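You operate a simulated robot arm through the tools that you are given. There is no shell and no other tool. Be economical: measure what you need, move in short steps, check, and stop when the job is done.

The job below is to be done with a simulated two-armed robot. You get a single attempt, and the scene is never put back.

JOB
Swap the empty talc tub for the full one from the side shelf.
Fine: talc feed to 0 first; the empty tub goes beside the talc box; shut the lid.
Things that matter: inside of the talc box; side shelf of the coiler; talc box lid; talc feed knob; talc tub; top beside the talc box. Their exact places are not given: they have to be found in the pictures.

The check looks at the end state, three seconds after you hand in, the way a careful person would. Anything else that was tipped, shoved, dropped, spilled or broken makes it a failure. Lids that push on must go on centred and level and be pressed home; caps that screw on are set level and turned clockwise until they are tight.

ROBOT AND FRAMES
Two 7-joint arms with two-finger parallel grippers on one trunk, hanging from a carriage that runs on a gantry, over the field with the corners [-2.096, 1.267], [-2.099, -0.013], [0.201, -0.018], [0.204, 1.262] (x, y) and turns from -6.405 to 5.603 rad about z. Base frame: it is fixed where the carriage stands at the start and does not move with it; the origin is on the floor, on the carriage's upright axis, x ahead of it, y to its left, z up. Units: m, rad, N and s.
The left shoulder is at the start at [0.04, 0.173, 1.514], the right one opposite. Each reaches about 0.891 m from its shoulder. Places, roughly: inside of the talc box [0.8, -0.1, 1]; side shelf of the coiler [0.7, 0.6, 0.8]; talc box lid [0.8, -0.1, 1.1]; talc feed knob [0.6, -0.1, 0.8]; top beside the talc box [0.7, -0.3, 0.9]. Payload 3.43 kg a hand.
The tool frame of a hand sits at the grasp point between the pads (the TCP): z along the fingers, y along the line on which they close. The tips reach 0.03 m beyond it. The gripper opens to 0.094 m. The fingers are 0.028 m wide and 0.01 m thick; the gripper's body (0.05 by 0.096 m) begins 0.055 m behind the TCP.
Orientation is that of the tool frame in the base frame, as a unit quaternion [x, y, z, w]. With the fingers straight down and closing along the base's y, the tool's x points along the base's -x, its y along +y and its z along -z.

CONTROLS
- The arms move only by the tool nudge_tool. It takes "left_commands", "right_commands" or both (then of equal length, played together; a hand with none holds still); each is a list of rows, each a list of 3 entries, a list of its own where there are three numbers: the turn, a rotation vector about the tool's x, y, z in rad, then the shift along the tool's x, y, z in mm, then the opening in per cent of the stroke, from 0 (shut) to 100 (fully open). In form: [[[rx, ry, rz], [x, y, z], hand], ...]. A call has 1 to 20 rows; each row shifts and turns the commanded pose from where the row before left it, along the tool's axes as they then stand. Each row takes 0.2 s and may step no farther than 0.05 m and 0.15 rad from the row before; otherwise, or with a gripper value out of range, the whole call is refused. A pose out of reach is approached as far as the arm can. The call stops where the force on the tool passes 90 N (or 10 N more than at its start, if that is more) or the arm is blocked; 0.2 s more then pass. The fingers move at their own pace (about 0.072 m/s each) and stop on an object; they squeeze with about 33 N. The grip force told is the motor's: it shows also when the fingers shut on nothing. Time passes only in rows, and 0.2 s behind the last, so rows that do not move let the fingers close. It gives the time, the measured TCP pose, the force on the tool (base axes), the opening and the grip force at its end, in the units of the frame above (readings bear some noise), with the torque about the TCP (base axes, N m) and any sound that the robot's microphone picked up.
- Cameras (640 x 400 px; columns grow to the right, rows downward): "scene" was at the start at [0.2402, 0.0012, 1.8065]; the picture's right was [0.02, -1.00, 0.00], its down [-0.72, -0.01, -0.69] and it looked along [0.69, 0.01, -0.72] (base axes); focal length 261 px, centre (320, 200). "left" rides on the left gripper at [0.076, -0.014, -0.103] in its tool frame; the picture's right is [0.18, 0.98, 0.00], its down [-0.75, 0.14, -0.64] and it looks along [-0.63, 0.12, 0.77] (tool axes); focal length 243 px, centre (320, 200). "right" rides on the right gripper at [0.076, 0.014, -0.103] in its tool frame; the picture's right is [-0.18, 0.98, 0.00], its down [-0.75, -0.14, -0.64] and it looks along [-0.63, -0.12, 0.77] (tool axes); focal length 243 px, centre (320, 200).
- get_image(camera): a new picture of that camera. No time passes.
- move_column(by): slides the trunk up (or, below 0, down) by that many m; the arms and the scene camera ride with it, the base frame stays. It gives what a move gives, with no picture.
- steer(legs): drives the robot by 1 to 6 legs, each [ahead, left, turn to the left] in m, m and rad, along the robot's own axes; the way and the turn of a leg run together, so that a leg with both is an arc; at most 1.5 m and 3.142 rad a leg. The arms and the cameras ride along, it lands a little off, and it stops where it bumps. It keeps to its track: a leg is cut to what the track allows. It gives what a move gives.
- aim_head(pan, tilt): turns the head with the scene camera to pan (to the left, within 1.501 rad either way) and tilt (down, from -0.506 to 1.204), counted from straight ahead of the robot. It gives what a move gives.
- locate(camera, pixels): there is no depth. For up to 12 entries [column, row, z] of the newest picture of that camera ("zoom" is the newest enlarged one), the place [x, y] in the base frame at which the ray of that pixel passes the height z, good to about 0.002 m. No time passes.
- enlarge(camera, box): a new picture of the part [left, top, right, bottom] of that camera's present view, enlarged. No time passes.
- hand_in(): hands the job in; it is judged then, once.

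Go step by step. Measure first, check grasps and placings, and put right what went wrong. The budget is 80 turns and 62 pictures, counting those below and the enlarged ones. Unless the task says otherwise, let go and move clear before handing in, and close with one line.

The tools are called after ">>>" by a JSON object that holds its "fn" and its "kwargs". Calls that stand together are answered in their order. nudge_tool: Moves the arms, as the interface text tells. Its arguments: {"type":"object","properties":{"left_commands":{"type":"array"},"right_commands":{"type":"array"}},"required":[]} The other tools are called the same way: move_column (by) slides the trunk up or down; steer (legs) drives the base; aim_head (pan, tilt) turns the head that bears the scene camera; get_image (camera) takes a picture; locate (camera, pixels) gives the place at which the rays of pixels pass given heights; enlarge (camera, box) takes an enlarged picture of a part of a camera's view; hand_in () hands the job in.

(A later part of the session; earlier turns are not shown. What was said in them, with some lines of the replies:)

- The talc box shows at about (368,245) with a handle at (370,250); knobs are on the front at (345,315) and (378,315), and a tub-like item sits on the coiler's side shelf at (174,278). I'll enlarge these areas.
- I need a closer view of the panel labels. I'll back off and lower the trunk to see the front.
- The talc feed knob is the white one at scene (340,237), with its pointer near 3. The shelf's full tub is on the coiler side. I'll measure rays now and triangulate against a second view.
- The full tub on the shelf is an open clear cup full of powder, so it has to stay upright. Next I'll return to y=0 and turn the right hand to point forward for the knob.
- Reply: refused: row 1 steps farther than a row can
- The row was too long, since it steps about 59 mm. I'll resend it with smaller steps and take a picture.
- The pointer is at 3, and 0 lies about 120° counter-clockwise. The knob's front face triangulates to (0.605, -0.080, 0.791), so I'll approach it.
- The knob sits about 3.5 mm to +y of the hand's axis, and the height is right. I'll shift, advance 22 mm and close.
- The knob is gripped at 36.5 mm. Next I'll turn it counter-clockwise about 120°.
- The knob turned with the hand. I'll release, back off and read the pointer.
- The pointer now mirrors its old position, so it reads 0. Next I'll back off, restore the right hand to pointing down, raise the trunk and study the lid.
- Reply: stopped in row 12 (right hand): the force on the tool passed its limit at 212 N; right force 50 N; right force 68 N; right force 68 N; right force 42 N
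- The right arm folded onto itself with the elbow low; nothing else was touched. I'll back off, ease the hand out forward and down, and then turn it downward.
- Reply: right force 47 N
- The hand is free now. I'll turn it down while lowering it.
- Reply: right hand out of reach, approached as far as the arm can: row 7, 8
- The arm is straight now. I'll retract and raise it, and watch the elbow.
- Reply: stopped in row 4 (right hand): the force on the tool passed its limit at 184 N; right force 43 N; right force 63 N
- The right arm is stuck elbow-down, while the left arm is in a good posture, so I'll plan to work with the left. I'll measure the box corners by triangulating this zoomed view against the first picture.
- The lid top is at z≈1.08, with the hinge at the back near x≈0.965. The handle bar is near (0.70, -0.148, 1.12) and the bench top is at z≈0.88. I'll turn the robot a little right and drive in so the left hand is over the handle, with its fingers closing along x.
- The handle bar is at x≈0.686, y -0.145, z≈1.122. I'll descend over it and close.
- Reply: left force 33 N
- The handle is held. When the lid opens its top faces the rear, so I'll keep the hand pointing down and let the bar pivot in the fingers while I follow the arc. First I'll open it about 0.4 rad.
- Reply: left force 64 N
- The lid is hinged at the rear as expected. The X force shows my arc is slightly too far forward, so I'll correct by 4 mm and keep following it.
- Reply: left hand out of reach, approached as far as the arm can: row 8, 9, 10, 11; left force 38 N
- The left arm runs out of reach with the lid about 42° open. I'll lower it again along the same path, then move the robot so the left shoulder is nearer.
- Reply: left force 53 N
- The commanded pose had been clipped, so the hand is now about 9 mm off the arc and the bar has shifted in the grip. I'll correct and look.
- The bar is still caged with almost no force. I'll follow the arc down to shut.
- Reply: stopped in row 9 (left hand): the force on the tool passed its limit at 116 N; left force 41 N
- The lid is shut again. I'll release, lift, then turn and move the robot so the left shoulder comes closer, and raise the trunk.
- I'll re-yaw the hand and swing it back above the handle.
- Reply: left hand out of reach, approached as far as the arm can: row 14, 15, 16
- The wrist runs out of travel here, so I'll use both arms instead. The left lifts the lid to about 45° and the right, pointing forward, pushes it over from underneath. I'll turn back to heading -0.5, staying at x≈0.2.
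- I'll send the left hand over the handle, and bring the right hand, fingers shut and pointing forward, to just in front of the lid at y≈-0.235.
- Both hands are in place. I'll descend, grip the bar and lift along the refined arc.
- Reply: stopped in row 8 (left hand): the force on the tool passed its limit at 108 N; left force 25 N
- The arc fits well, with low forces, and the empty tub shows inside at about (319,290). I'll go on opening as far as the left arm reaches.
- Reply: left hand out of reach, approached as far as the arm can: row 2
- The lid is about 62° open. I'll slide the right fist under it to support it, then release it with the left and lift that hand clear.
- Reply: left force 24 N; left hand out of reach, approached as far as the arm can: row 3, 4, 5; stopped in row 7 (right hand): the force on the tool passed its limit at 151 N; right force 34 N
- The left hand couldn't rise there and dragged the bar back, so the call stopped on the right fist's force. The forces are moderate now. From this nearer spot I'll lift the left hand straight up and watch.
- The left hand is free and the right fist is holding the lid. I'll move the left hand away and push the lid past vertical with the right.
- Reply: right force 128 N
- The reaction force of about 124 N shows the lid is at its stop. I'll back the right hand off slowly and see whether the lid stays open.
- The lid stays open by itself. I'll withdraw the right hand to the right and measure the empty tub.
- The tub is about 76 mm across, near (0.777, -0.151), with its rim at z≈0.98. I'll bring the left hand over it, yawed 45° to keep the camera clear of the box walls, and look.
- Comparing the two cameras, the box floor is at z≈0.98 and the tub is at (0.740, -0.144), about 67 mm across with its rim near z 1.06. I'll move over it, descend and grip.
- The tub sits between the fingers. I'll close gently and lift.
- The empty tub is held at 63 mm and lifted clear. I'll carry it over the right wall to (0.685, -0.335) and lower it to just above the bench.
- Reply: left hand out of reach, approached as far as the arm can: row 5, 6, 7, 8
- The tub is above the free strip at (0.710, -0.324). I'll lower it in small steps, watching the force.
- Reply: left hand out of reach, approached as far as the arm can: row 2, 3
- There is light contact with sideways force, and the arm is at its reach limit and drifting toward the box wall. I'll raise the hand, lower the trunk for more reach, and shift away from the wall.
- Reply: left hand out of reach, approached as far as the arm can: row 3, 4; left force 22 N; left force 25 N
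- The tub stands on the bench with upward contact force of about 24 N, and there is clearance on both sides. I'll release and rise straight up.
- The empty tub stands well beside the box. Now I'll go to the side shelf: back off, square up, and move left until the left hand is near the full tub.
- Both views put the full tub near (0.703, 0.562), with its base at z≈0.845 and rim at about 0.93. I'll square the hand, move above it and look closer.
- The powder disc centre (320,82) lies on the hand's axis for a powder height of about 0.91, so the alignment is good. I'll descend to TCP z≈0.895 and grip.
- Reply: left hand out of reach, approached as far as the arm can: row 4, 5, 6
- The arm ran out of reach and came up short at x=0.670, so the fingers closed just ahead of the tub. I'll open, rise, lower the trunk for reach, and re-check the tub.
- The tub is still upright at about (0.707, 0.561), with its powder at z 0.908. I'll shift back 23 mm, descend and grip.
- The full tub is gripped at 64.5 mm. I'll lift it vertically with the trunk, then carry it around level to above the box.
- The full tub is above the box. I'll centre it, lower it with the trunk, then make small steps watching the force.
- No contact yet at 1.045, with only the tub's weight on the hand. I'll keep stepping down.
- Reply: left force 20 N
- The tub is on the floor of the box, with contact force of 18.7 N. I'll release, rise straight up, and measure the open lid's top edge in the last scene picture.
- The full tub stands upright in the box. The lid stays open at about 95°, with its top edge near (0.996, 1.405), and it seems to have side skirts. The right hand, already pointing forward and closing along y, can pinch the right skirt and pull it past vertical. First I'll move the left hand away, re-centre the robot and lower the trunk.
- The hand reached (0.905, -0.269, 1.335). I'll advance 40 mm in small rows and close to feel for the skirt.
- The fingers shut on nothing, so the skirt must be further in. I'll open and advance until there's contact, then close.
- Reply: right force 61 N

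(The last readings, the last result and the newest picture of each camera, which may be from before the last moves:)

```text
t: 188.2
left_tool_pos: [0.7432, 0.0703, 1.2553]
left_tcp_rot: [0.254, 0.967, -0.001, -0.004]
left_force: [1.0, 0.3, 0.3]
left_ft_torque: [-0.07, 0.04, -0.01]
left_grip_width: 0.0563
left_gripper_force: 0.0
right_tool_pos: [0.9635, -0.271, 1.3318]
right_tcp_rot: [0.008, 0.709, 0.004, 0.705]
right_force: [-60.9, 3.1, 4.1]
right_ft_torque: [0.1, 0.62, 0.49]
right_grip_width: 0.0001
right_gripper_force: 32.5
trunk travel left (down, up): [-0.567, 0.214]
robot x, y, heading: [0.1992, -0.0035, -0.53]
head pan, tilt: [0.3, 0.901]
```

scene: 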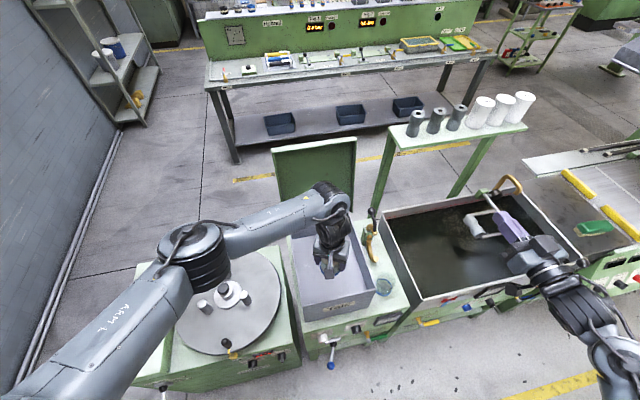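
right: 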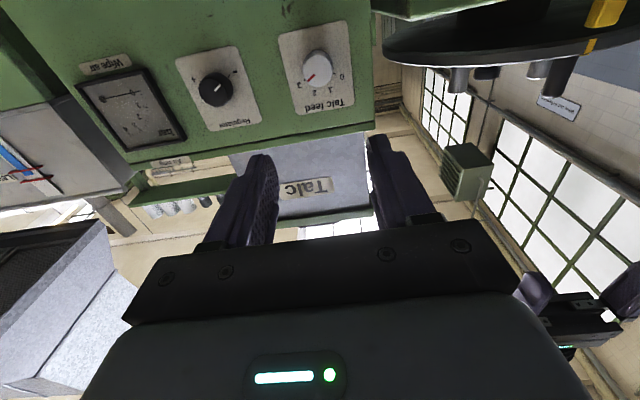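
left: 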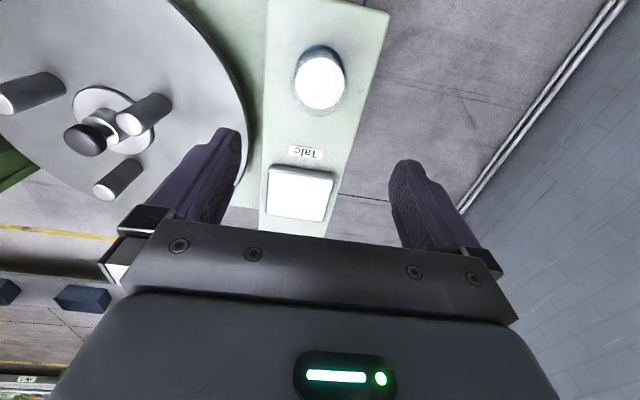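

The face is solid at x≈0.994 (z 1.335) with no skirt, so the lid leans back about 10°. New plan: the right fist waits just in front of the lid to catch it, while the left hand, pitched about 45°, hooks its closed fingers over the top edge and pulls. First I'll retract, turn a bit and raise the trunk.

>>> {"fn": "nudge_tool", "kwargs": {"right_commands": [[[0, 0, 0], [0, 0, -40], 0], [[0, 0, 0], [0, 0, -40], 0], [[0, 0, 0], [0, 0, -40], 0], [[0, 0, 0], [0, 0, -40], 0], [[0, 0, 0], [0, 0, -40], 0], [[0, 0, 0], [0, 0, 0], 0]]}}

>>> {"fn": "steer", "kwargs": {"legs": [[0, 0, -0.17]]}}

>>> {"fn": "move_column", "kwargs": {"by": 0.06}}

>>> {"fn": "nudge_tool", "kwargs": {"left_commands": [[[0, 0, -0.1156], [0, 0, -45], 0], [[0, 0, -0.1156], [0, 0, -45], 0], [[0, 0, -0.1156], [0, 0, -45], 0], [[0, 0, -0.1156], [0, 0, -45], 0], [[0, 0, 0], [0, 0, 0], 0]]}}

```text
t: 189.6
left_tool_pos: [0.7469, 0.0697, 1.258]
left_tcp_rot: [0.255, 0.967, 0.0, -0.001]
left_force: [0.3, 0.1, -0.1]
left_ft_torque: [-0.03, 0.03, -0.01]
left_grip_width: 0.0565
left_gripper_force: 0.1
right_tool_pos: [0.7673, -0.2704, 1.336]
right_tcp_rot: [0.007, 0.707, 0.005, 0.707]
right_force: [-0.2, 0.6, 0.3]
right_ft_torque: [0.0, 0.01, -0.03]
right_grip_width: 0.0001
right_gripper_force: 33.0
trunk travel left (down, up): [-0.567, 0.214]
robot x, y, heading: [0.1943, -0.0086, -0.527]
head pan, tilt: [0.3, 0.901]
```

```text
t: 190.7
left_tool_pos: [0.7516, -0.0246, 1.2574]
left_tcp_rot: [0.336, 0.942, 0.0, -0.002]
left_force: [-0.2, 0.1, -0.5]
left_ft_torque: [0.02, 0.02, 0.01]
left_grip_width: 0.0562
left_gripper_force: 0.0
right_tool_pos: [0.7156, -0.3629, 1.3358]
right_tcp_rot: [0.067, 0.704, -0.054, 0.705]
right_force: [-0.1, -1.0, 0.1]
right_ft_torque: [0.02, -0.03, 0.0]
right_grip_width: 0.0
right_gripper_force: 32.8
trunk travel left (down, up): [-0.567, 0.214]
robot x, y, heading: [0.1938, -0.0059, -0.697]
head pan, tilt: [0.3, 0.901]
```

```text
t: 191.7
left_tool_pos: [0.7524, -0.0241, 1.3178]
left_tcp_rot: [0.336, 0.942, -0.001, -0.001]
left_force: [0.7, -1.2, -0.6]
left_ft_torque: [0.0, 0.01, 0.0]
left_grip_width: 0.0562
left_gripper_force: 0.1
right_tool_pos: [0.714, -0.3631, 1.3969]
right_tcp_rot: [0.066, 0.704, -0.054, 0.705]
right_force: [-0.1, 0.8, -0.2]
right_ft_torque: [-0.01, 0.03, 0.0]
right_grip_width: 0.0002
right_gripper_force: 32.4
trunk travel left (down, up): [-0.627, 0.154]
robot x, y, heading: [0.1989, -0.0051, -0.695]
head pan, tilt: [0.3, 0.901]
```

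```text
t: 192.9
left_tool_pos: [0.7488, -0.0232, 1.4977]
left_tcp_rot: [0.109, 0.994, -0.001, -0.001]
left_force: [0.2, 0.4, -0.6]
left_ft_torque: [-0.02, 0.0, -0.03]
left_grip_width: 0.0
left_gripper_force: 33.2
right_tool_pos: [0.7138, -0.3635, 1.3967]
right_tcp_rot: [0.067, 0.704, -0.054, 0.705]
right_force: [-0.6, 0.0, -0.8]
right_ft_torque: [-0.03, 0.0, -0.01]
right_grip_width: 0.0001
right_gripper_force: 32.4
trunk travel left (down, up): [-0.627, 0.154]
robot x, y, heading: [0.1999, 0.0014, -0.699]
head pan, tilt: [0.3, 0.901]
```

I'll place the right fist in front of the lid, pitch the left hand, and extend it over the lid's top edge.

>>> {"fn": "nudge_tool", "kwargs": {"right_commands": [[[-0.085, 0, 0], [0, 0, 0], 0], [[-0.085, 0, 0], [0, 0, 0], 0], [[0, 0, 0], [29.4, 29, 0], 0], [[0, 0, 0], [29.4, 29, 0], 0], [[0, 0, 0], [29.4, 29, 0], 0], [[0, 0, 0], [29.4, 29, 0], 0], [[0, 0, 0], [29.4, 29, 0], 0], [[0, 0, 0], [0, 0, 42], 0], [[0, 0, 0], [0, 0, 42], 0], [[0, 0, 0], [0, 0, 42], 0], [[0, 0, 0], [0, 0, 42], 0], [[0, 0, 0], [0, 0, 0], 0]]}}

>>> {"fn": "nudge_tool", "kwargs": {"left_commands": [[[0, -0.125, 0], [0, 0, 0], 0], [[0, -0.125, 0], [0, 0, 0], 0], [[0, -0.125, 0], [0, 0, 0], 0], [[0, -0.125, 0], [0, 0, 0], 0], [[0, -0.125, 0], [0, 0, 0], 0], [[0, -0.125, 0], [0, 0, 0], 0], [[0, 0, 0], [-28.8, 6.6, 32.7], 0], [[0, 0, 0], [-28.8, 6.6, 32.7], 0], [[0, 0, 0], [-28.8, 6.6, 32.7], 0], [[0, 0, 0], [-28.8, 6.6, 32.7], 0], [[0, 0, 0], [-28.8, 6.6, 32.7], 0], [[0, 0, 0], [-28.8, 6.6, 32.7], 0], [[0, 0, 0], [-28.8, 6.6, 32.7], 0], [[0, 0, 0], [0, 0, 0], 0]]}}

```text
t: 195.7
left_tool_pos: [0.7505, -0.025, 1.4967]
left_tcp_rot: [0.11, 0.994, -0.001, -0.001]
left_force: [1.3, -0.1, 0.7]
left_ft_torque: [-0.02, 0.01, -0.02]
left_grip_width: 0.0
left_gripper_force: 32.9
right_tool_pos: [0.8798, -0.2441, 1.2388]
right_tcp_rot: [0.006, 0.712, -0.015, 0.702]
right_force: [-0.3, 0.4, -0.5]
right_ft_torque: [0.01, 0.04, 0.03]
right_grip_width: 0.0
right_gripper_force: 32.9
trunk travel left (down, up): [-0.627, 0.154]
robot x, y, heading: [0.199, -0.0054, -0.7]
head pan, tilt: [0.3, 0.901]
stopped in row 12 (right hand): the arm was blocked; the commanded pose is now the measured one
```

```text
t: 198.7
left_tool_pos: [1.0957, -0.02, 1.469]
left_tcp_rot: [0.103, 0.925, -0.041, 0.364]
left_force: [0.0, -0.7, -0.2]
left_ft_torque: [0.03, -0.02, -0.02]
left_grip_width: 0.0
left_gripper_force: 33.0
left hand out of reach, approached as far as the arm can: row 4, 5, 6
right_tool_pos: [0.8803, -0.2426, 1.237]
right_tcp_rot: [0.006, 0.713, -0.015, 0.701]
right_force: [0.1, 0.4, 0.0]
right_ft_torque: [-0.01, 0.02, 0.02]
right_grip_width: 0.0
right_gripper_force: 32.8
trunk travel left (down, up): [-0.627, 0.154]
robot x, y, heading: [0.1982, -0.0016, -0.693]
head pan, tilt: [0.3, 0.901]
```

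The left hand reached over the lid. I'll position it at (1.06, -0.05) and lower the fingers behind the top edge.

>>> {"fn": "nudge_tool", "kwargs": {"left_commands": [[[0, 0, 0], [10.5, -18.6, -9.7], 0], [[0, 0, 0], [10.5, -18.6, -9.7], 0], [[0, 0, 0], [0, 0, 0], 0]]}}

>>> {"fn": "nudge_tool", "kwargs": {"left_commands": [[[0, 0, 0], [6.8, 0, 7.3], 0], [[0, 0, 0], [6.8, 0, 7.3], 0], [[0, 0, 0], [6.8, 0, 7.3], 0], [[0, 0, 0], [6.8, 0, 7.3], 0], [[0, 0, 0], [6.8, 0, 7.3], 0], [[0, 0, 0], [0, 0, 0], 0]]}}

```text
t: 199.5
left_tool_pos: [1.0611, -0.05, 1.4685]
left_tcp_rot: [0.102, 0.926, -0.041, 0.362]
left_force: [0.5, 0.7, 0.6]
left_ft_torque: [0.01, -0.01, 0.0]
left_grip_width: 0.0001
left_gripper_force: 33.3
right_tool_pos: [0.8803, -0.2436, 1.2371]
right_tcp_rot: [0.007, 0.713, -0.016, 0.701]
right_force: [-0.3, 0.0, -0.5]
right_ft_torque: [0.03, 0.01, -0.01]
right_grip_width: 0.0
right_gripper_force: 33.2
trunk travel left (down, up): [-0.627, 0.154]
robot x, y, heading: [0.193, -0.0037, -0.697]
head pan, tilt: [0.3, 0.901]
```

```text
t: 200.9
left_tool_pos: [1.0623, -0.0494, 1.4197]
left_tcp_rot: [0.102, 0.925, -0.041, 0.363]
left_force: [-0.2, 0.6, 1.4]
left_ft_torque: [-0.01, -0.02, 0.0]
left_grip_width: 0.0001
left_gripper_force: 33.3
right_tool_pos: [0.8804, -0.2431, 1.2376]
right_tcp_rot: [0.007, 0.712, -0.014, 0.702]
right_force: [-0.5, -0.7, 0.3]
right_ft_torque: [0.01, 0.04, -0.01]
right_grip_width: 0.0002
right_gripper_force: 33.3
trunk travel left (down, up): [-0.627, 0.154]
robot x, y, heading: [0.1989, -0.0079, -0.7]
head pan, tilt: [0.3, 0.901]
```

No contact yet. I'll lower 22 mm more, then start pulling forward.

>>> {"fn": "nudge_tool", "kwargs": {"left_commands": [[[0, 0, 0], [6.8, 0, 7.3], 0], [[0, 0, 0], [6.8, 0, 7.3], 0], [[0, 0, 0], [0, 0, 0], 0]]}}

>>> {"fn": "nudge_tool", "kwargs": {"left_commands": [[[0, 0, 0], [7.1, -2.2, -6.6], 0], [[0, 0, 0], [7.1, -2.2, -6.6], 0], [[0, 0, 0], [7.1, -2.2, -6.6], 0], [[0, 0, 0], [0, 0, 0], 0]]}}

>>> {"fn": "nudge_tool", "kwargs": {"left_commands": [[[0, 0, 0], [7.1, -2.2, -6.6], 0], [[0, 0, 0], [7.1, -2.2, -6.6], 0], [[0, 0, 0], [0, 0, 0], 0]]}}

```text
t: 201.7
left_tool_pos: [1.06, -0.0485, 1.4003]
left_tcp_rot: [0.103, 0.925, -0.04, 0.362]
left_force: [0.4, -0.2, 0.7]
left_ft_torque: [-0.01, -0.03, 0.01]
left_grip_width: 0.0
left_gripper_force: 33.7
right_tool_pos: [0.8794, -0.2435, 1.2374]
right_tcp_rot: [0.007, 0.712, -0.015, 0.702]
right_force: [-0.3, 0.0, -0.2]
right_ft_torque: [-0.03, -0.02, -0.02]
right_grip_width: 0.0004
right_gripper_force: 33.0
trunk travel left (down, up): [-0.627, 0.154]
robot x, y, heading: [0.1941, -0.004, -0.704]
head pan, tilt: [0.3, 0.901]
```

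```text
t: 202.7
left_tool_pos: [1.0331, -0.0493, 1.3995]
left_tcp_rot: [0.103, 0.925, -0.041, 0.364]
left_force: [-0.1, -0.4, 1.6]
left_ft_torque: [-0.01, 0.0, 0.03]
left_grip_width: 0.0
left_gripper_force: 33.4
right_tool_pos: [0.8796, -0.2428, 1.237]
right_tcp_rot: [0.006, 0.712, -0.015, 0.701]
right_force: [-0.3, 0.2, -0.9]
right_ft_torque: [-0.02, 0.02, -0.03]
right_grip_width: 0.0
right_gripper_force: 33.0
trunk travel left (down, up): [-0.627, 0.154]
robot x, y, heading: [0.199, -0.0067, -0.695]
head pan, tilt: [0.3, 0.901]
```

```text
t: 203.5
left_tool_pos: [1.0134, -0.0494, 1.3996]
left_tcp_rot: [0.103, 0.925, -0.042, 0.363]
left_force: [1.0, -0.5, 4.2]
left_ft_torque: [-0.04, 0.08, 0.02]
left_grip_width: 0.0
left_gripper_force: 32.9
right_tool_pos: [0.8803, -0.2427, 1.2383]
right_tcp_rot: [0.007, 0.712, -0.015, 0.702]
right_force: [0.7, 1.4, -0.5]
right_ft_torque: [-0.01, 0.02, 0.01]
right_grip_width: 0.0001
right_gripper_force: 32.1
trunk travel left (down, up): [-0.627, 0.154]
robot x, y, heading: [0.1984, -0.0031, -0.699]
head pan, tilt: [0.3, 0.901]
```

Contact is beginning. I'll continue pulling.

>>> {"fn": "nudge_tool", "kwargs": {"left_commands": [[[0, 0, 0], [7.1, -2.2, -6.6], 0], [[0, 0, 0], [7.1, -2.2, -6.6], 0], [[0, 0, 0], [0, 0, 0], 0]]}}

>>> {"fn": "nudge_tool", "kwargs": {"left_commands": [[[0, 0, 0], [7.1, -2.2, -6.6], 0], [[0, 0, 0], [7.1, -2.2, -6.6], 0], [[0, 0, 0], [0, 0, 0], 0]]}}

>>> {"fn": "nudge_tool", "kwargs": {"left_commands": [[[0, 0, 0], [7.1, -2.2, -6.6], 0], [[0, 0, 0], [7.1, -2.2, -6.6], 0], [[0, 0, 0], [0, 0, 0], 0]]}}

```text
t: 204.3
left_tool_pos: [0.9925, -0.0504, 1.3971]
left_tcp_rot: [0.103, 0.925, -0.041, 0.363]
left_force: [0.1, -0.3, 0.5]
left_ft_torque: [-0.01, 0.01, 0.02]
left_grip_width: 0.0003
left_gripper_force: 33.1
right_tool_pos: [0.8801, -0.2436, 1.2382]
right_tcp_rot: [0.006, 0.712, -0.015, 0.702]
right_force: [0.0, 0.5, -0.7]
right_ft_torque: [0.04, 0.0, 0.04]
right_grip_width: 0.0
right_gripper_force: 32.7
trunk travel left (down, up): [-0.627, 0.154]
robot x, y, heading: [0.1962, -0.0059, -0.696]
head pan, tilt: [0.3, 0.901]
```

```text
t: 205.1
left_tool_pos: [0.971, -0.0505, 1.3995]
left_tcp_rot: [0.103, 0.925, -0.041, 0.363]
left_force: [0.7, 0.8, 1.0]
left_ft_torque: [0.0, -0.02, 0.0]
left_grip_width: 0.0001
left_gripper_force: 33.0
right_tool_pos: [0.8794, -0.2437, 1.2373]
right_tcp_rot: [0.006, 0.713, -0.015, 0.701]
right_force: [-0.2, -0.8, -0.8]
right_ft_torque: [0.0, -0.01, 0.02]
right_grip_width: 0.0
right_gripper_force: 33.0
trunk travel left (down, up): [-0.627, 0.154]
robot x, y, heading: [0.1979, -0.0064, -0.697]
head pan, tilt: [0.3, 0.901]
```

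```text
t: 205.9
left_tool_pos: [0.9518, -0.0495, 1.399]
left_tcp_rot: [0.101, 0.925, -0.041, 0.363]
left_force: [0.2, 0.3, 0.0]
left_ft_torque: [0.01, -0.01, 0.01]
left_grip_width: 0.0
left_gripper_force: 32.9
right_tool_pos: [0.8799, -0.2436, 1.2373]
right_tcp_rot: [0.006, 0.713, -0.015, 0.701]
right_force: [0.2, 0.5, 0.2]
right_ft_torque: [-0.01, -0.02, 0.02]
right_grip_width: 0.0
right_gripper_force: 32.7
trunk travel left (down, up): [-0.627, 0.154]
robot x, y, heading: [0.2007, -0.0042, -0.698]
head pan, tilt: [0.3, 0.901]
```

The lid needs only 1–2 N to move, so it may simply be following the fingers. I'll pull 60 mm further and then use the last picture.

>>> {"fn": "nudge_tool", "kwargs": {"left_commands": [[[0, 0, 0], [7.1, -2.2, -6.6], 0], [[0, 0, 0], [7.1, -2.2, -6.6], 0], [[0, 0, 0], [7.1, -2.2, -6.6], 0], [[0, 0, 0], [7.1, -2.2, -6.6], 0], [[0, 0, 0], [7.1, -2.2, -6.6], 0], [[0, 0, 0], [0, 0, 0], 0], [[0, 0, 0], [0, 0, 0], 0]]}}

>>> {"fn": "get_image", "kwargs": {"camera": "scene"}}

```text
t: 207.5
left_tool_pos: [0.9032, -0.0491, 1.4]
left_tcp_rot: [0.103, 0.925, -0.041, 0.363]
left_force: [1.4, 0.3, 0.2]
left_ft_torque: [-0.03, 0.01, -0.03]
left_grip_width: 0.0001
left_gripper_force: 32.9
right_tool_pos: [0.8797, -0.2435, 1.2371]
right_tcp_rot: [0.007, 0.712, -0.015, 0.702]
right_force: [0.2, 0.0, 0.4]
right_ft_torque: [-0.01, 0.03, -0.05]
right_grip_width: 0.0
right_gripper_force: 33.5
trunk travel left (down, up): [-0.627, 0.154]
robot x, y, heading: [0.1982, -0.0063, -0.697]
head pan, tilt: [0.3, 0.901]
```

```text
0 pictures are left
```

scene: 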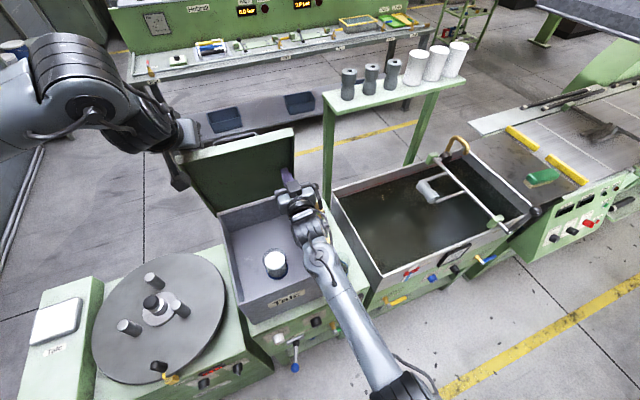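

>>> {"fn": "locate", "kwargs": {"camera": "scene", "pixels": [[292, 129, 1.4], [292, 129, 1.38], [292, 129, 1.36], [292, 129, 1.34], [186, 154, 1.4], [186, 154, 1.38], [186, 154, 1.36], [186, 154, 1.34], [294, 180, 1.08], [294, 180, 1.1], [275, 253, 1.06], [183, 153, 1.39]]}}

```text
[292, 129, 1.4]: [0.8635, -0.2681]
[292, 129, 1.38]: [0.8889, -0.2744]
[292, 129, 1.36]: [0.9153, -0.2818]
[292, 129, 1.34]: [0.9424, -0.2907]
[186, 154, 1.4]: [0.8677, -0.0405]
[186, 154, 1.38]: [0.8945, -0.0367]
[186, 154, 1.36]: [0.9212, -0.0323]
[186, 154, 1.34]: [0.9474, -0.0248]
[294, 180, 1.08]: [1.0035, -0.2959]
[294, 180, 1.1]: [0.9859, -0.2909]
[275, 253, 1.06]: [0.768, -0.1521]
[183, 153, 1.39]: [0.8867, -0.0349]
```

The lid's top edge is now at about (0.885, 1.385): it is past vertical, at roughly 75°, and rests on the right fist. I'll raise and re-orient the left hand, then back the right fist off slowly to lower the lid to about 50°.

>>> {"fn": "nudge_tool", "kwargs": {"left_commands": [[[0, 0, 0], [-20.5, 0, -22], 0], [[0, 0, 0], [-20.5, 0, -22], 0], [[0, 0, 0], [14.6, -4.5, -13.6], 0], [[0, 0, 0], [14.6, -4.5, -13.6], 0], [[0, 0, 0], [14.6, -4.5, -13.6], 0], [[0, 0, 0], [14.6, -4.5, -13.6], 0], [[0, 0, 0], [14.6, -4.5, -13.6], 0], [[0, 0.125, 0], [0, 0, 0], 60], [[0, 0.125, 0], [0, 0, 0], 60], [[0, 0.125, 0], [0, 0, 0], 60], [[0, 0.125, 0], [0, 0, 0], 60], [[0, 0.125, 0], [0, 0, 0], 60], [[0, 0.125, 0], [0, 0, 0], 60], [[0, 0, 0], [0, 0, 0], 60]]}}

>>> {"fn": "nudge_tool", "kwargs": {"right_commands": [[[0, 0, 0], [0, 0, -10], 0], [[0, 0, 0], [0, 0, -10], 0], [[0, 0, 0], [0, 0, -10], 0], [[0, 0, 0], [0, 0, -10], 0], [[0, 0, 0], [0, 0, -10], 0], [[0, 0, 0], [0, 0, -10], 0], [[0, 0, 0], [0, 0, -10], 0], [[0, 0, 0], [0, 0, -10], 0], [[0, 0, 0], [0, 0, -10], 0], [[0, 0, 0], [0, 0, -10], 0], [[0, 0, 0], [0, 0, 0], 0]]}}

>>> {"fn": "nudge_tool", "kwargs": {"left_commands": [[[0, 0, 0.135], [0, 0, 0], 60], [[0, 0, 0.135], [0, 0, 0], 60], [[0, 0, 0.135], [0, 0, 0], 60], [[0, 0, 0.135], [0, 0, 0], 60], [[0, 0, 0.135], [0, 0, 0], 60], [[0, 0, 0.135], [0, 0, 0], 60], [[0, 0, 0.135], [0, 0, 0], 60], [[0, 0, 0.135], [0, 0, 0], 60], [[0, 0, 0.135], [0, 0, 0], 60], [[0, 0, 0.135], [0, 0, 0], 60], [[0, 0, 0], [0, 0, 0], 60]]}}

```text
t: 210.5
left_tool_pos: [0.8242, -0.0409, 1.4663]
left_tcp_rot: [0.111, 0.994, 0.0, -0.001]
left_force: [0.2, -0.2, -0.2]
left_ft_torque: [0.0, -0.02, 0.02]
left_grip_width: 0.0565
left_gripper_force: 0.0
left hand out of reach, approached as far as the arm can: row 6, 7
right_tool_pos: [0.8799, -0.243, 1.2373]
right_tcp_rot: [0.005, 0.712, -0.014, 0.702]
right_force: [-1.9, -0.2, -1.0]
right_ft_torque: [0.0, 0.0, 0.01]
right_grip_width: 0.0
right_gripper_force: 33.3
trunk travel left (down, up): [-0.627, 0.154]
robot x, y, heading: [0.195, -0.0062, -0.699]
head pan, tilt: [0.3, 0.901]
```

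```text
t: 212.9
left_tool_pos: [0.8247, -0.0408, 1.4662]
left_tcp_rot: [0.111, 0.994, 0.0, -0.002]
left_force: [-0.1, 0.9, 0.5]
left_ft_torque: [-0.01, 0.0, 0.03]
left_grip_width: 0.0564
left_gripper_force: 0.0
right_tool_pos: [0.7804, -0.2369, 1.2399]
right_tcp_rot: [0.006, 0.712, -0.013, 0.702]
right_force: [-1.2, -0.7, -1.1]
right_ft_torque: [0.0, 0.04, 0.01]
right_grip_width: 0.0
right_gripper_force: 32.4
trunk travel left (down, up): [-0.627, 0.154]
robot x, y, heading: [0.2, -0.0062, -0.695]
head pan, tilt: [0.3, 0.901]
```

```text
t: 215.3
left_tool_pos: [0.8242, -0.0404, 1.4662]
left_tcp_rot: [0.708, 0.706, 0.0, -0.001]
left_force: [0.2, -0.2, -0.4]
left_ft_torque: [-0.02, 0.01, 0.0]
left_grip_width: 0.0563
left_gripper_force: 0.0
right_tool_pos: [0.7809, -0.2373, 1.2414]
right_tcp_rot: [0.006, 0.712, -0.012, 0.702]
right_force: [-1.7, 0.5, -1.0]
right_ft_torque: [-0.01, 0.0, 0.03]
right_grip_width: 0.0002
right_gripper_force: 33.3
trunk travel left (down, up): [-0.627, 0.154]
robot x, y, heading: [0.1963, -0.0053, -0.698]
head pan, tilt: [0.3, 0.901]
```

The lid rests lightly on the fist, with about 2 N. Since it's light, I'll simply keep lowering it with the fist, down and back toward the front rim, so it ends almost shut.

>>> {"fn": "nudge_tool", "kwargs": {"right_commands": [[[0, 0, 0], [13.9, 3, -10.1], 0], [[0, 0, 0], [13.9, 3, -10.1], 0], [[0, 0, 0], [13.9, 3, -10.1], 0], [[0, 0, 0], [13.9, 3, -10.1], 0], [[0, 0, 0], [13.9, 3, -10.1], 0], [[0, 0, 0], [13.9, 3, -10.1], 0], [[0, 0, 0], [13.9, 3, -10.1], 0], [[0, 0, 0], [13.9, 3, -10.1], 0], [[0, 0, 0], [0, 0, 0], 0]]}}

>>> {"fn": "nudge_tool", "kwargs": {"right_commands": [[[0, 0, 0], [9, 0, -10], 0], [[0, 0, 0], [9, 0, -10], 0], [[0, 0, 0], [9, 0, -10], 0], [[0, 0, 0], [0, 0, 0], 0]]}}

```text
t: 217.3
left_tool_pos: [0.8244, -0.0406, 1.4673]
left_tcp_rot: [0.707, 0.707, 0.0, -0.001]
left_force: [0.4, 0.2, -0.9]
left_ft_torque: [0.01, 0.0, 0.01]
left_grip_width: 0.0565
left_gripper_force: 0.0
right_tool_pos: [0.6974, -0.2134, 1.1284]
right_tcp_rot: [0.006, 0.712, -0.012, 0.702]
right_force: [-0.5, -0.4, -2.0]
right_ft_torque: [0.01, 0.02, 0.05]
right_grip_width: 0.0
right_gripper_force: 32.3
trunk travel left (down, up): [-0.627, 0.154]
robot x, y, heading: [0.1948, -0.0061, -0.7]
head pan, tilt: [0.3, 0.901]
```

```text
t: 218.3
left_tool_pos: [0.8254, -0.041, 1.468]
left_tcp_rot: [0.707, 0.707, -0.001, 0.0]
left_force: [0.5, -0.6, 0.4]
left_ft_torque: [0.05, 0.02, -0.03]
left_grip_width: 0.0564
left_gripper_force: 0.3
right_tool_pos: [0.6688, -0.2128, 1.1019]
right_tcp_rot: [0.006, 0.711, -0.012, 0.703]
right_force: [-0.3, 1.6, -2.3]
right_ft_torque: [0.0, 0.08, 0.04]
right_grip_width: 0.0
right_gripper_force: 32.2
trunk travel left (down, up): [-0.627, 0.154]
robot x, y, heading: [0.1961, -0.0074, -0.699]
head pan, tilt: [0.3, 0.901]
```

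It is still carrying the lid, with 2.3 N downward. I'll ease the fingertip out over the front rim.

>>> {"fn": "nudge_tool", "kwargs": {"right_commands": [[[0, 0, 0], [4, 0, -8], 0], [[0, 0, 0], [4, 0, -8], 0], [[0, 0, 0], [2, 0, -8], 0], [[0, 0, 0], [0, 0, -8], 0], [[0, 0, 0], [0, 0, -8], 0], [[0, 0, 0], [0, 0, -10], 0], [[0, 0, 0], [0, 0, -15], 0], [[0, 0, 0], [0, 0, -20], 0], [[0, 0, 0], [0, 0, 0], 0]]}}

```text
t: 220.3
left_tool_pos: [0.824, -0.0392, 1.4662]
left_tcp_rot: [0.707, 0.707, 0.0, -0.001]
left_force: [-0.6, 0.0, -0.4]
left_ft_torque: [-0.02, 0.0, -0.01]
left_grip_width: 0.0563
left_gripper_force: 0.1
right_tool_pos: [0.5831, -0.209, 1.0936]
right_tcp_rot: [0.007, 0.713, -0.013, 0.702]
right_force: [-0.1, 0.7, 0.5]
right_ft_torque: [0.02, 0.01, 0.03]
right_grip_width: 0.0002
right_gripper_force: 33.4
trunk travel left (down, up): [-0.627, 0.154]
robot x, y, heading: [0.1957, -0.0039, -0.699]
head pan, tilt: [0.3, 0.901]
```

The fist is clear of the lid. I'll verify by touch, lowering the closed left fingers onto the lid top at (0.76, -0.06), where a shut lid should meet them at TCP z≈1.11.

>>> {"fn": "nudge_tool", "kwargs": {"left_commands": [[[0, 0, 0], [-10, -32, 0], 0], [[0, 0, 0], [-10, -32, 0], 0], [[0, 0, 0], [0, 0, 45], 0], [[0, 0, 0], [0, 0, 45], 0], [[0, 0, 0], [0, 0, 45], 0], [[0, 0, 0], [0, 0, 45], 0], [[0, 0, 0], [0, 0, 45], 0], [[0, 0, 0], [0, 0, 45], 0], [[0, 0, 0], [0, 0, 40], 0], [[0, 0, 0], [0, 0, 25], 0], [[0, 0, 0], [0, 0, 0], 0]]}}

>>> {"fn": "nudge_tool", "kwargs": {"left_commands": [[[0, 0, 0], [0, 0, 8], 0], [[0, 0, 0], [0, 0, 0], 0]]}}

>>> {"fn": "nudge_tool", "kwargs": {"left_commands": [[[0, 0, 0], [0, 0, 7], 0], [[0, 0, 0], [0, 0, 0], 0]]}}

```text
t: 222.7
left_tool_pos: [0.7595, -0.0629, 1.1318]
left_tcp_rot: [0.707, 0.707, 0.0, -0.001]
left_force: [-1.2, -0.9, 0.5]
left_ft_torque: [-0.03, -0.01, 0.02]
left_grip_width: 0.0
left_gripper_force: 33.3
right_tool_pos: [0.5828, -0.2098, 1.0944]
right_tcp_rot: [0.006, 0.712, -0.012, 0.702]
right_force: [-0.1, -0.1, 0.5]
right_ft_torque: [0.02, -0.02, -0.01]
right_grip_width: 0.0
right_gripper_force: 32.7
trunk travel left (down, up): [-0.627, 0.154]
robot x, y, heading: [0.1948, -0.0078, -0.7]
head pan, tilt: [0.3, 0.901]
```

```text
t: 223.3
left_tool_pos: [0.7613, -0.0609, 1.1239]
left_tcp_rot: [0.707, 0.707, 0.0, 0.0]
left_force: [-3.3, 1.1, 13.8]
left_ft_torque: [0.23, 0.03, 0.1]
left_grip_width: 0.0
left_gripper_force: 33.0
right_tool_pos: [0.5837, -0.2087, 1.0934]
right_tcp_rot: [0.006, 0.711, -0.011, 0.703]
right_force: [0.5, 0.6, 0.6]
right_ft_torque: [-0.01, -0.01, -0.01]
right_grip_width: 0.0
right_gripper_force: 33.6
trunk travel left (down, up): [-0.627, 0.154]
robot x, y, heading: [0.1989, -0.0075, -0.69]
head pan, tilt: [0.3, 0.901]
```

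```text
t: 223.8
left_tool_pos: [0.7607, -0.0608, 1.1235]
left_tcp_rot: [0.708, 0.706, -0.003, 0.001]
left_force: [-10.9, 10.3, 52.3]
left_ft_torque: [1.06, 0.31, 0.31]
left_grip_width: 0.0
left_gripper_force: 33.6
right_tool_pos: [0.5842, -0.2064, 1.0941]
right_tcp_rot: [0.007, 0.71, -0.011, 0.704]
right_force: [0.3, -0.4, 1.2]
right_ft_torque: [0.03, 0.0, 0.03]
right_grip_width: 0.0002
right_gripper_force: 32.6
trunk travel left (down, up): [-0.627, 0.154]
robot x, y, heading: [0.2003, -0.0051, -0.698]
head pan, tilt: [0.3, 0.901]
stopped in row 2 (left hand): the force on the tool passed its limit at 127 N (the readings are from after the stop); the commanded pose is now the measured one
```

Firm contact at TCP z 1.124 puts the lid top at 1.094, the same height as when I first gripped the handle on the shut lid. I'll check near the front edge to confirm it lies level.

>>> {"fn": "nudge_tool", "kwargs": {"left_commands": [[[0, 0, 0], [0, 0, -15], 0], [[0, 0, 0], [0, -45, 0], 0], [[0, 0, 0], [0, -45, 0], 0], [[0, 0, 0], [0, 0, 10], 0], [[0, 0, 0], [0, 0, 0], 0]]}}

>>> {"fn": "nudge_tool", "kwargs": {"left_commands": [[[0, 0, 0], [0, 0, 4], 0], [[0, 0, 0], [0, 0, 0], 0]]}}

>>> {"fn": "nudge_tool", "kwargs": {"left_commands": [[[0, 0, 0], [0, 0, 4], 0], [[0, 0, 0], [0, 0, 0], 0]]}}

```text
t: 225.1
left_tool_pos: [0.6707, -0.0641, 1.1275]
left_tcp_rot: [0.708, 0.706, -0.004, 0.001]
left_force: [0.9, 0.2, 0.4]
left_ft_torque: [-0.03, 0.03, 0.0]
left_grip_width: 0.0
left_gripper_force: 33.2
right_tool_pos: [0.5835, -0.2075, 1.0952]
right_tcp_rot: [0.005, 0.712, -0.012, 0.702]
right_force: [-0.2, -0.5, -0.4]
right_ft_torque: [0.03, 0.01, -0.02]
right_grip_width: 0.0
right_gripper_force: 33.4
trunk travel left (down, up): [-0.627, 0.154]
robot x, y, heading: [0.1967, -0.0049, -0.697]
head pan, tilt: [0.3, 0.901]
```

```text
t: 225.7
left_tool_pos: [0.67, -0.0634, 1.126]
left_tcp_rot: [0.709, 0.705, -0.004, 0.001]
left_force: [-1.4, 0.0, 4.8]
left_ft_torque: [0.02, 0.09, 0.04]
left_grip_width: 0.0
left_gripper_force: 32.9
right_tool_pos: [0.5841, -0.209, 1.0944]
right_tcp_rot: [0.007, 0.711, -0.013, 0.703]
right_force: [-0.1, 0.4, 1.4]
right_ft_torque: [-0.01, -0.03, 0.0]
right_grip_width: 0.0
right_gripper_force: 32.1
trunk travel left (down, up): [-0.627, 0.154]
robot x, y, heading: [0.1969, -0.0095, -0.697]
head pan, tilt: [0.3, 0.901]
```

```text
t: 226.4
left_tool_pos: [0.6706, -0.0639, 1.1239]
left_tcp_rot: [0.71, 0.704, -0.006, 0.005]
left_force: [-6.7, 8.7, 41.1]
left_ft_torque: [0.86, 0.2, 0.15]
left_grip_width: 0.0
left_gripper_force: 33.6
right_tool_pos: [0.5846, -0.2064, 1.094]
right_tcp_rot: [0.005, 0.711, -0.01, 0.703]
right_force: [0.0, -0.7, 0.5]
right_ft_torque: [0.0, 0.0, -0.01]
right_grip_width: 0.0002
right_gripper_force: 33.1
trunk travel left (down, up): [-0.627, 0.154]
robot x, y, heading: [0.1977, -0.0013, -0.697]
head pan, tilt: [0.3, 0.901]
stopped in row 2 (left hand): the force on the tool passed its limit at 131 N (the readings are from after the stop); the commanded pose is now the measured one
5 turns are left
```

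Contact near the front edge is at the same height (1.124), so the lid is level and shut. I'll move both arms clear: left hand up, right hand straight back, then drive back.

>>> {"fn": "nudge_tool", "kwargs": {"left_commands": [[[0, 0, 0], [0, 0, -30], 0], [[0, 0, 0], [0, 0, -40], 0], [[0, 0, 0], [0, 0, -40], 0], [[0, 0, 0], [0, 0, -40], 0], [[0, 0, 0], [0, 0, 0], 0]]}}

>>> {"fn": "steer", "kwargs": {"legs": [[-0.23, -0.19, 0]]}}

```text
t: 227.6
left_tool_pos: [0.6718, -0.0611, 1.2708]
left_tcp_rot: [0.709, 0.705, -0.006, 0.003]
left_force: [0.6, -0.1, -0.2]
left_ft_torque: [0.0, -0.01, 0.03]
left_grip_width: 0.0
left_gripper_force: 32.7
right_tool_pos: [0.5837, -0.209, 1.094]
right_tcp_rot: [0.007, 0.711, -0.012, 0.703]
right_force: [-0.8, -0.6, 0.4]
right_ft_torque: [-0.04, 0.0, 0.02]
right_grip_width: 0.0001
right_gripper_force: 32.3
trunk travel left (down, up): [-0.627, 0.154]
robot x, y, heading: [0.1966, -0.0008, -0.695]
head pan, tilt: [0.3, 0.901]
```

```text
t: 229.7
left_tool_pos: [0.3729, -0.0635, 1.2709]
left_tcp_rot: [0.71, 0.704, -0.006, 0.003]
left_force: [0.4, 0.4, 0.3]
left_ft_torque: [-0.01, -0.03, 0.01]
left_grip_width: 0.0003
left_gripper_force: 33.7
right_tool_pos: [0.2847, -0.2086, 1.095]
right_tcp_rot: [0.007, 0.711, -0.013, 0.703]
right_force: [0.0, 0.3, -0.1]
right_ft_torque: [-0.01, 0.01, 0.01]
right_grip_width: 0.0001
right_gripper_force: 33.4
trunk travel left (down, up): [-0.627, 0.154]
robot x, y, heading: [-0.099, -0.0081, -0.696]
head pan, tilt: [0.3, 0.901]
4 turns are left
```

Both arms are clear, the lid is shut, both tubs are placed and the feed reads 0, so I'm handing in.

>>> {"fn": "hand_in", "kwargs": {}}

```text
The job is handed in.
```

The tubs are swapped: the talc feed is at 0, the full tub is in the talc box, the empty one stands beside it, and the lid is shut. I had no pictures left at the end, so I checked the lid by touch: it sits level, at the same height as when it was first shut.
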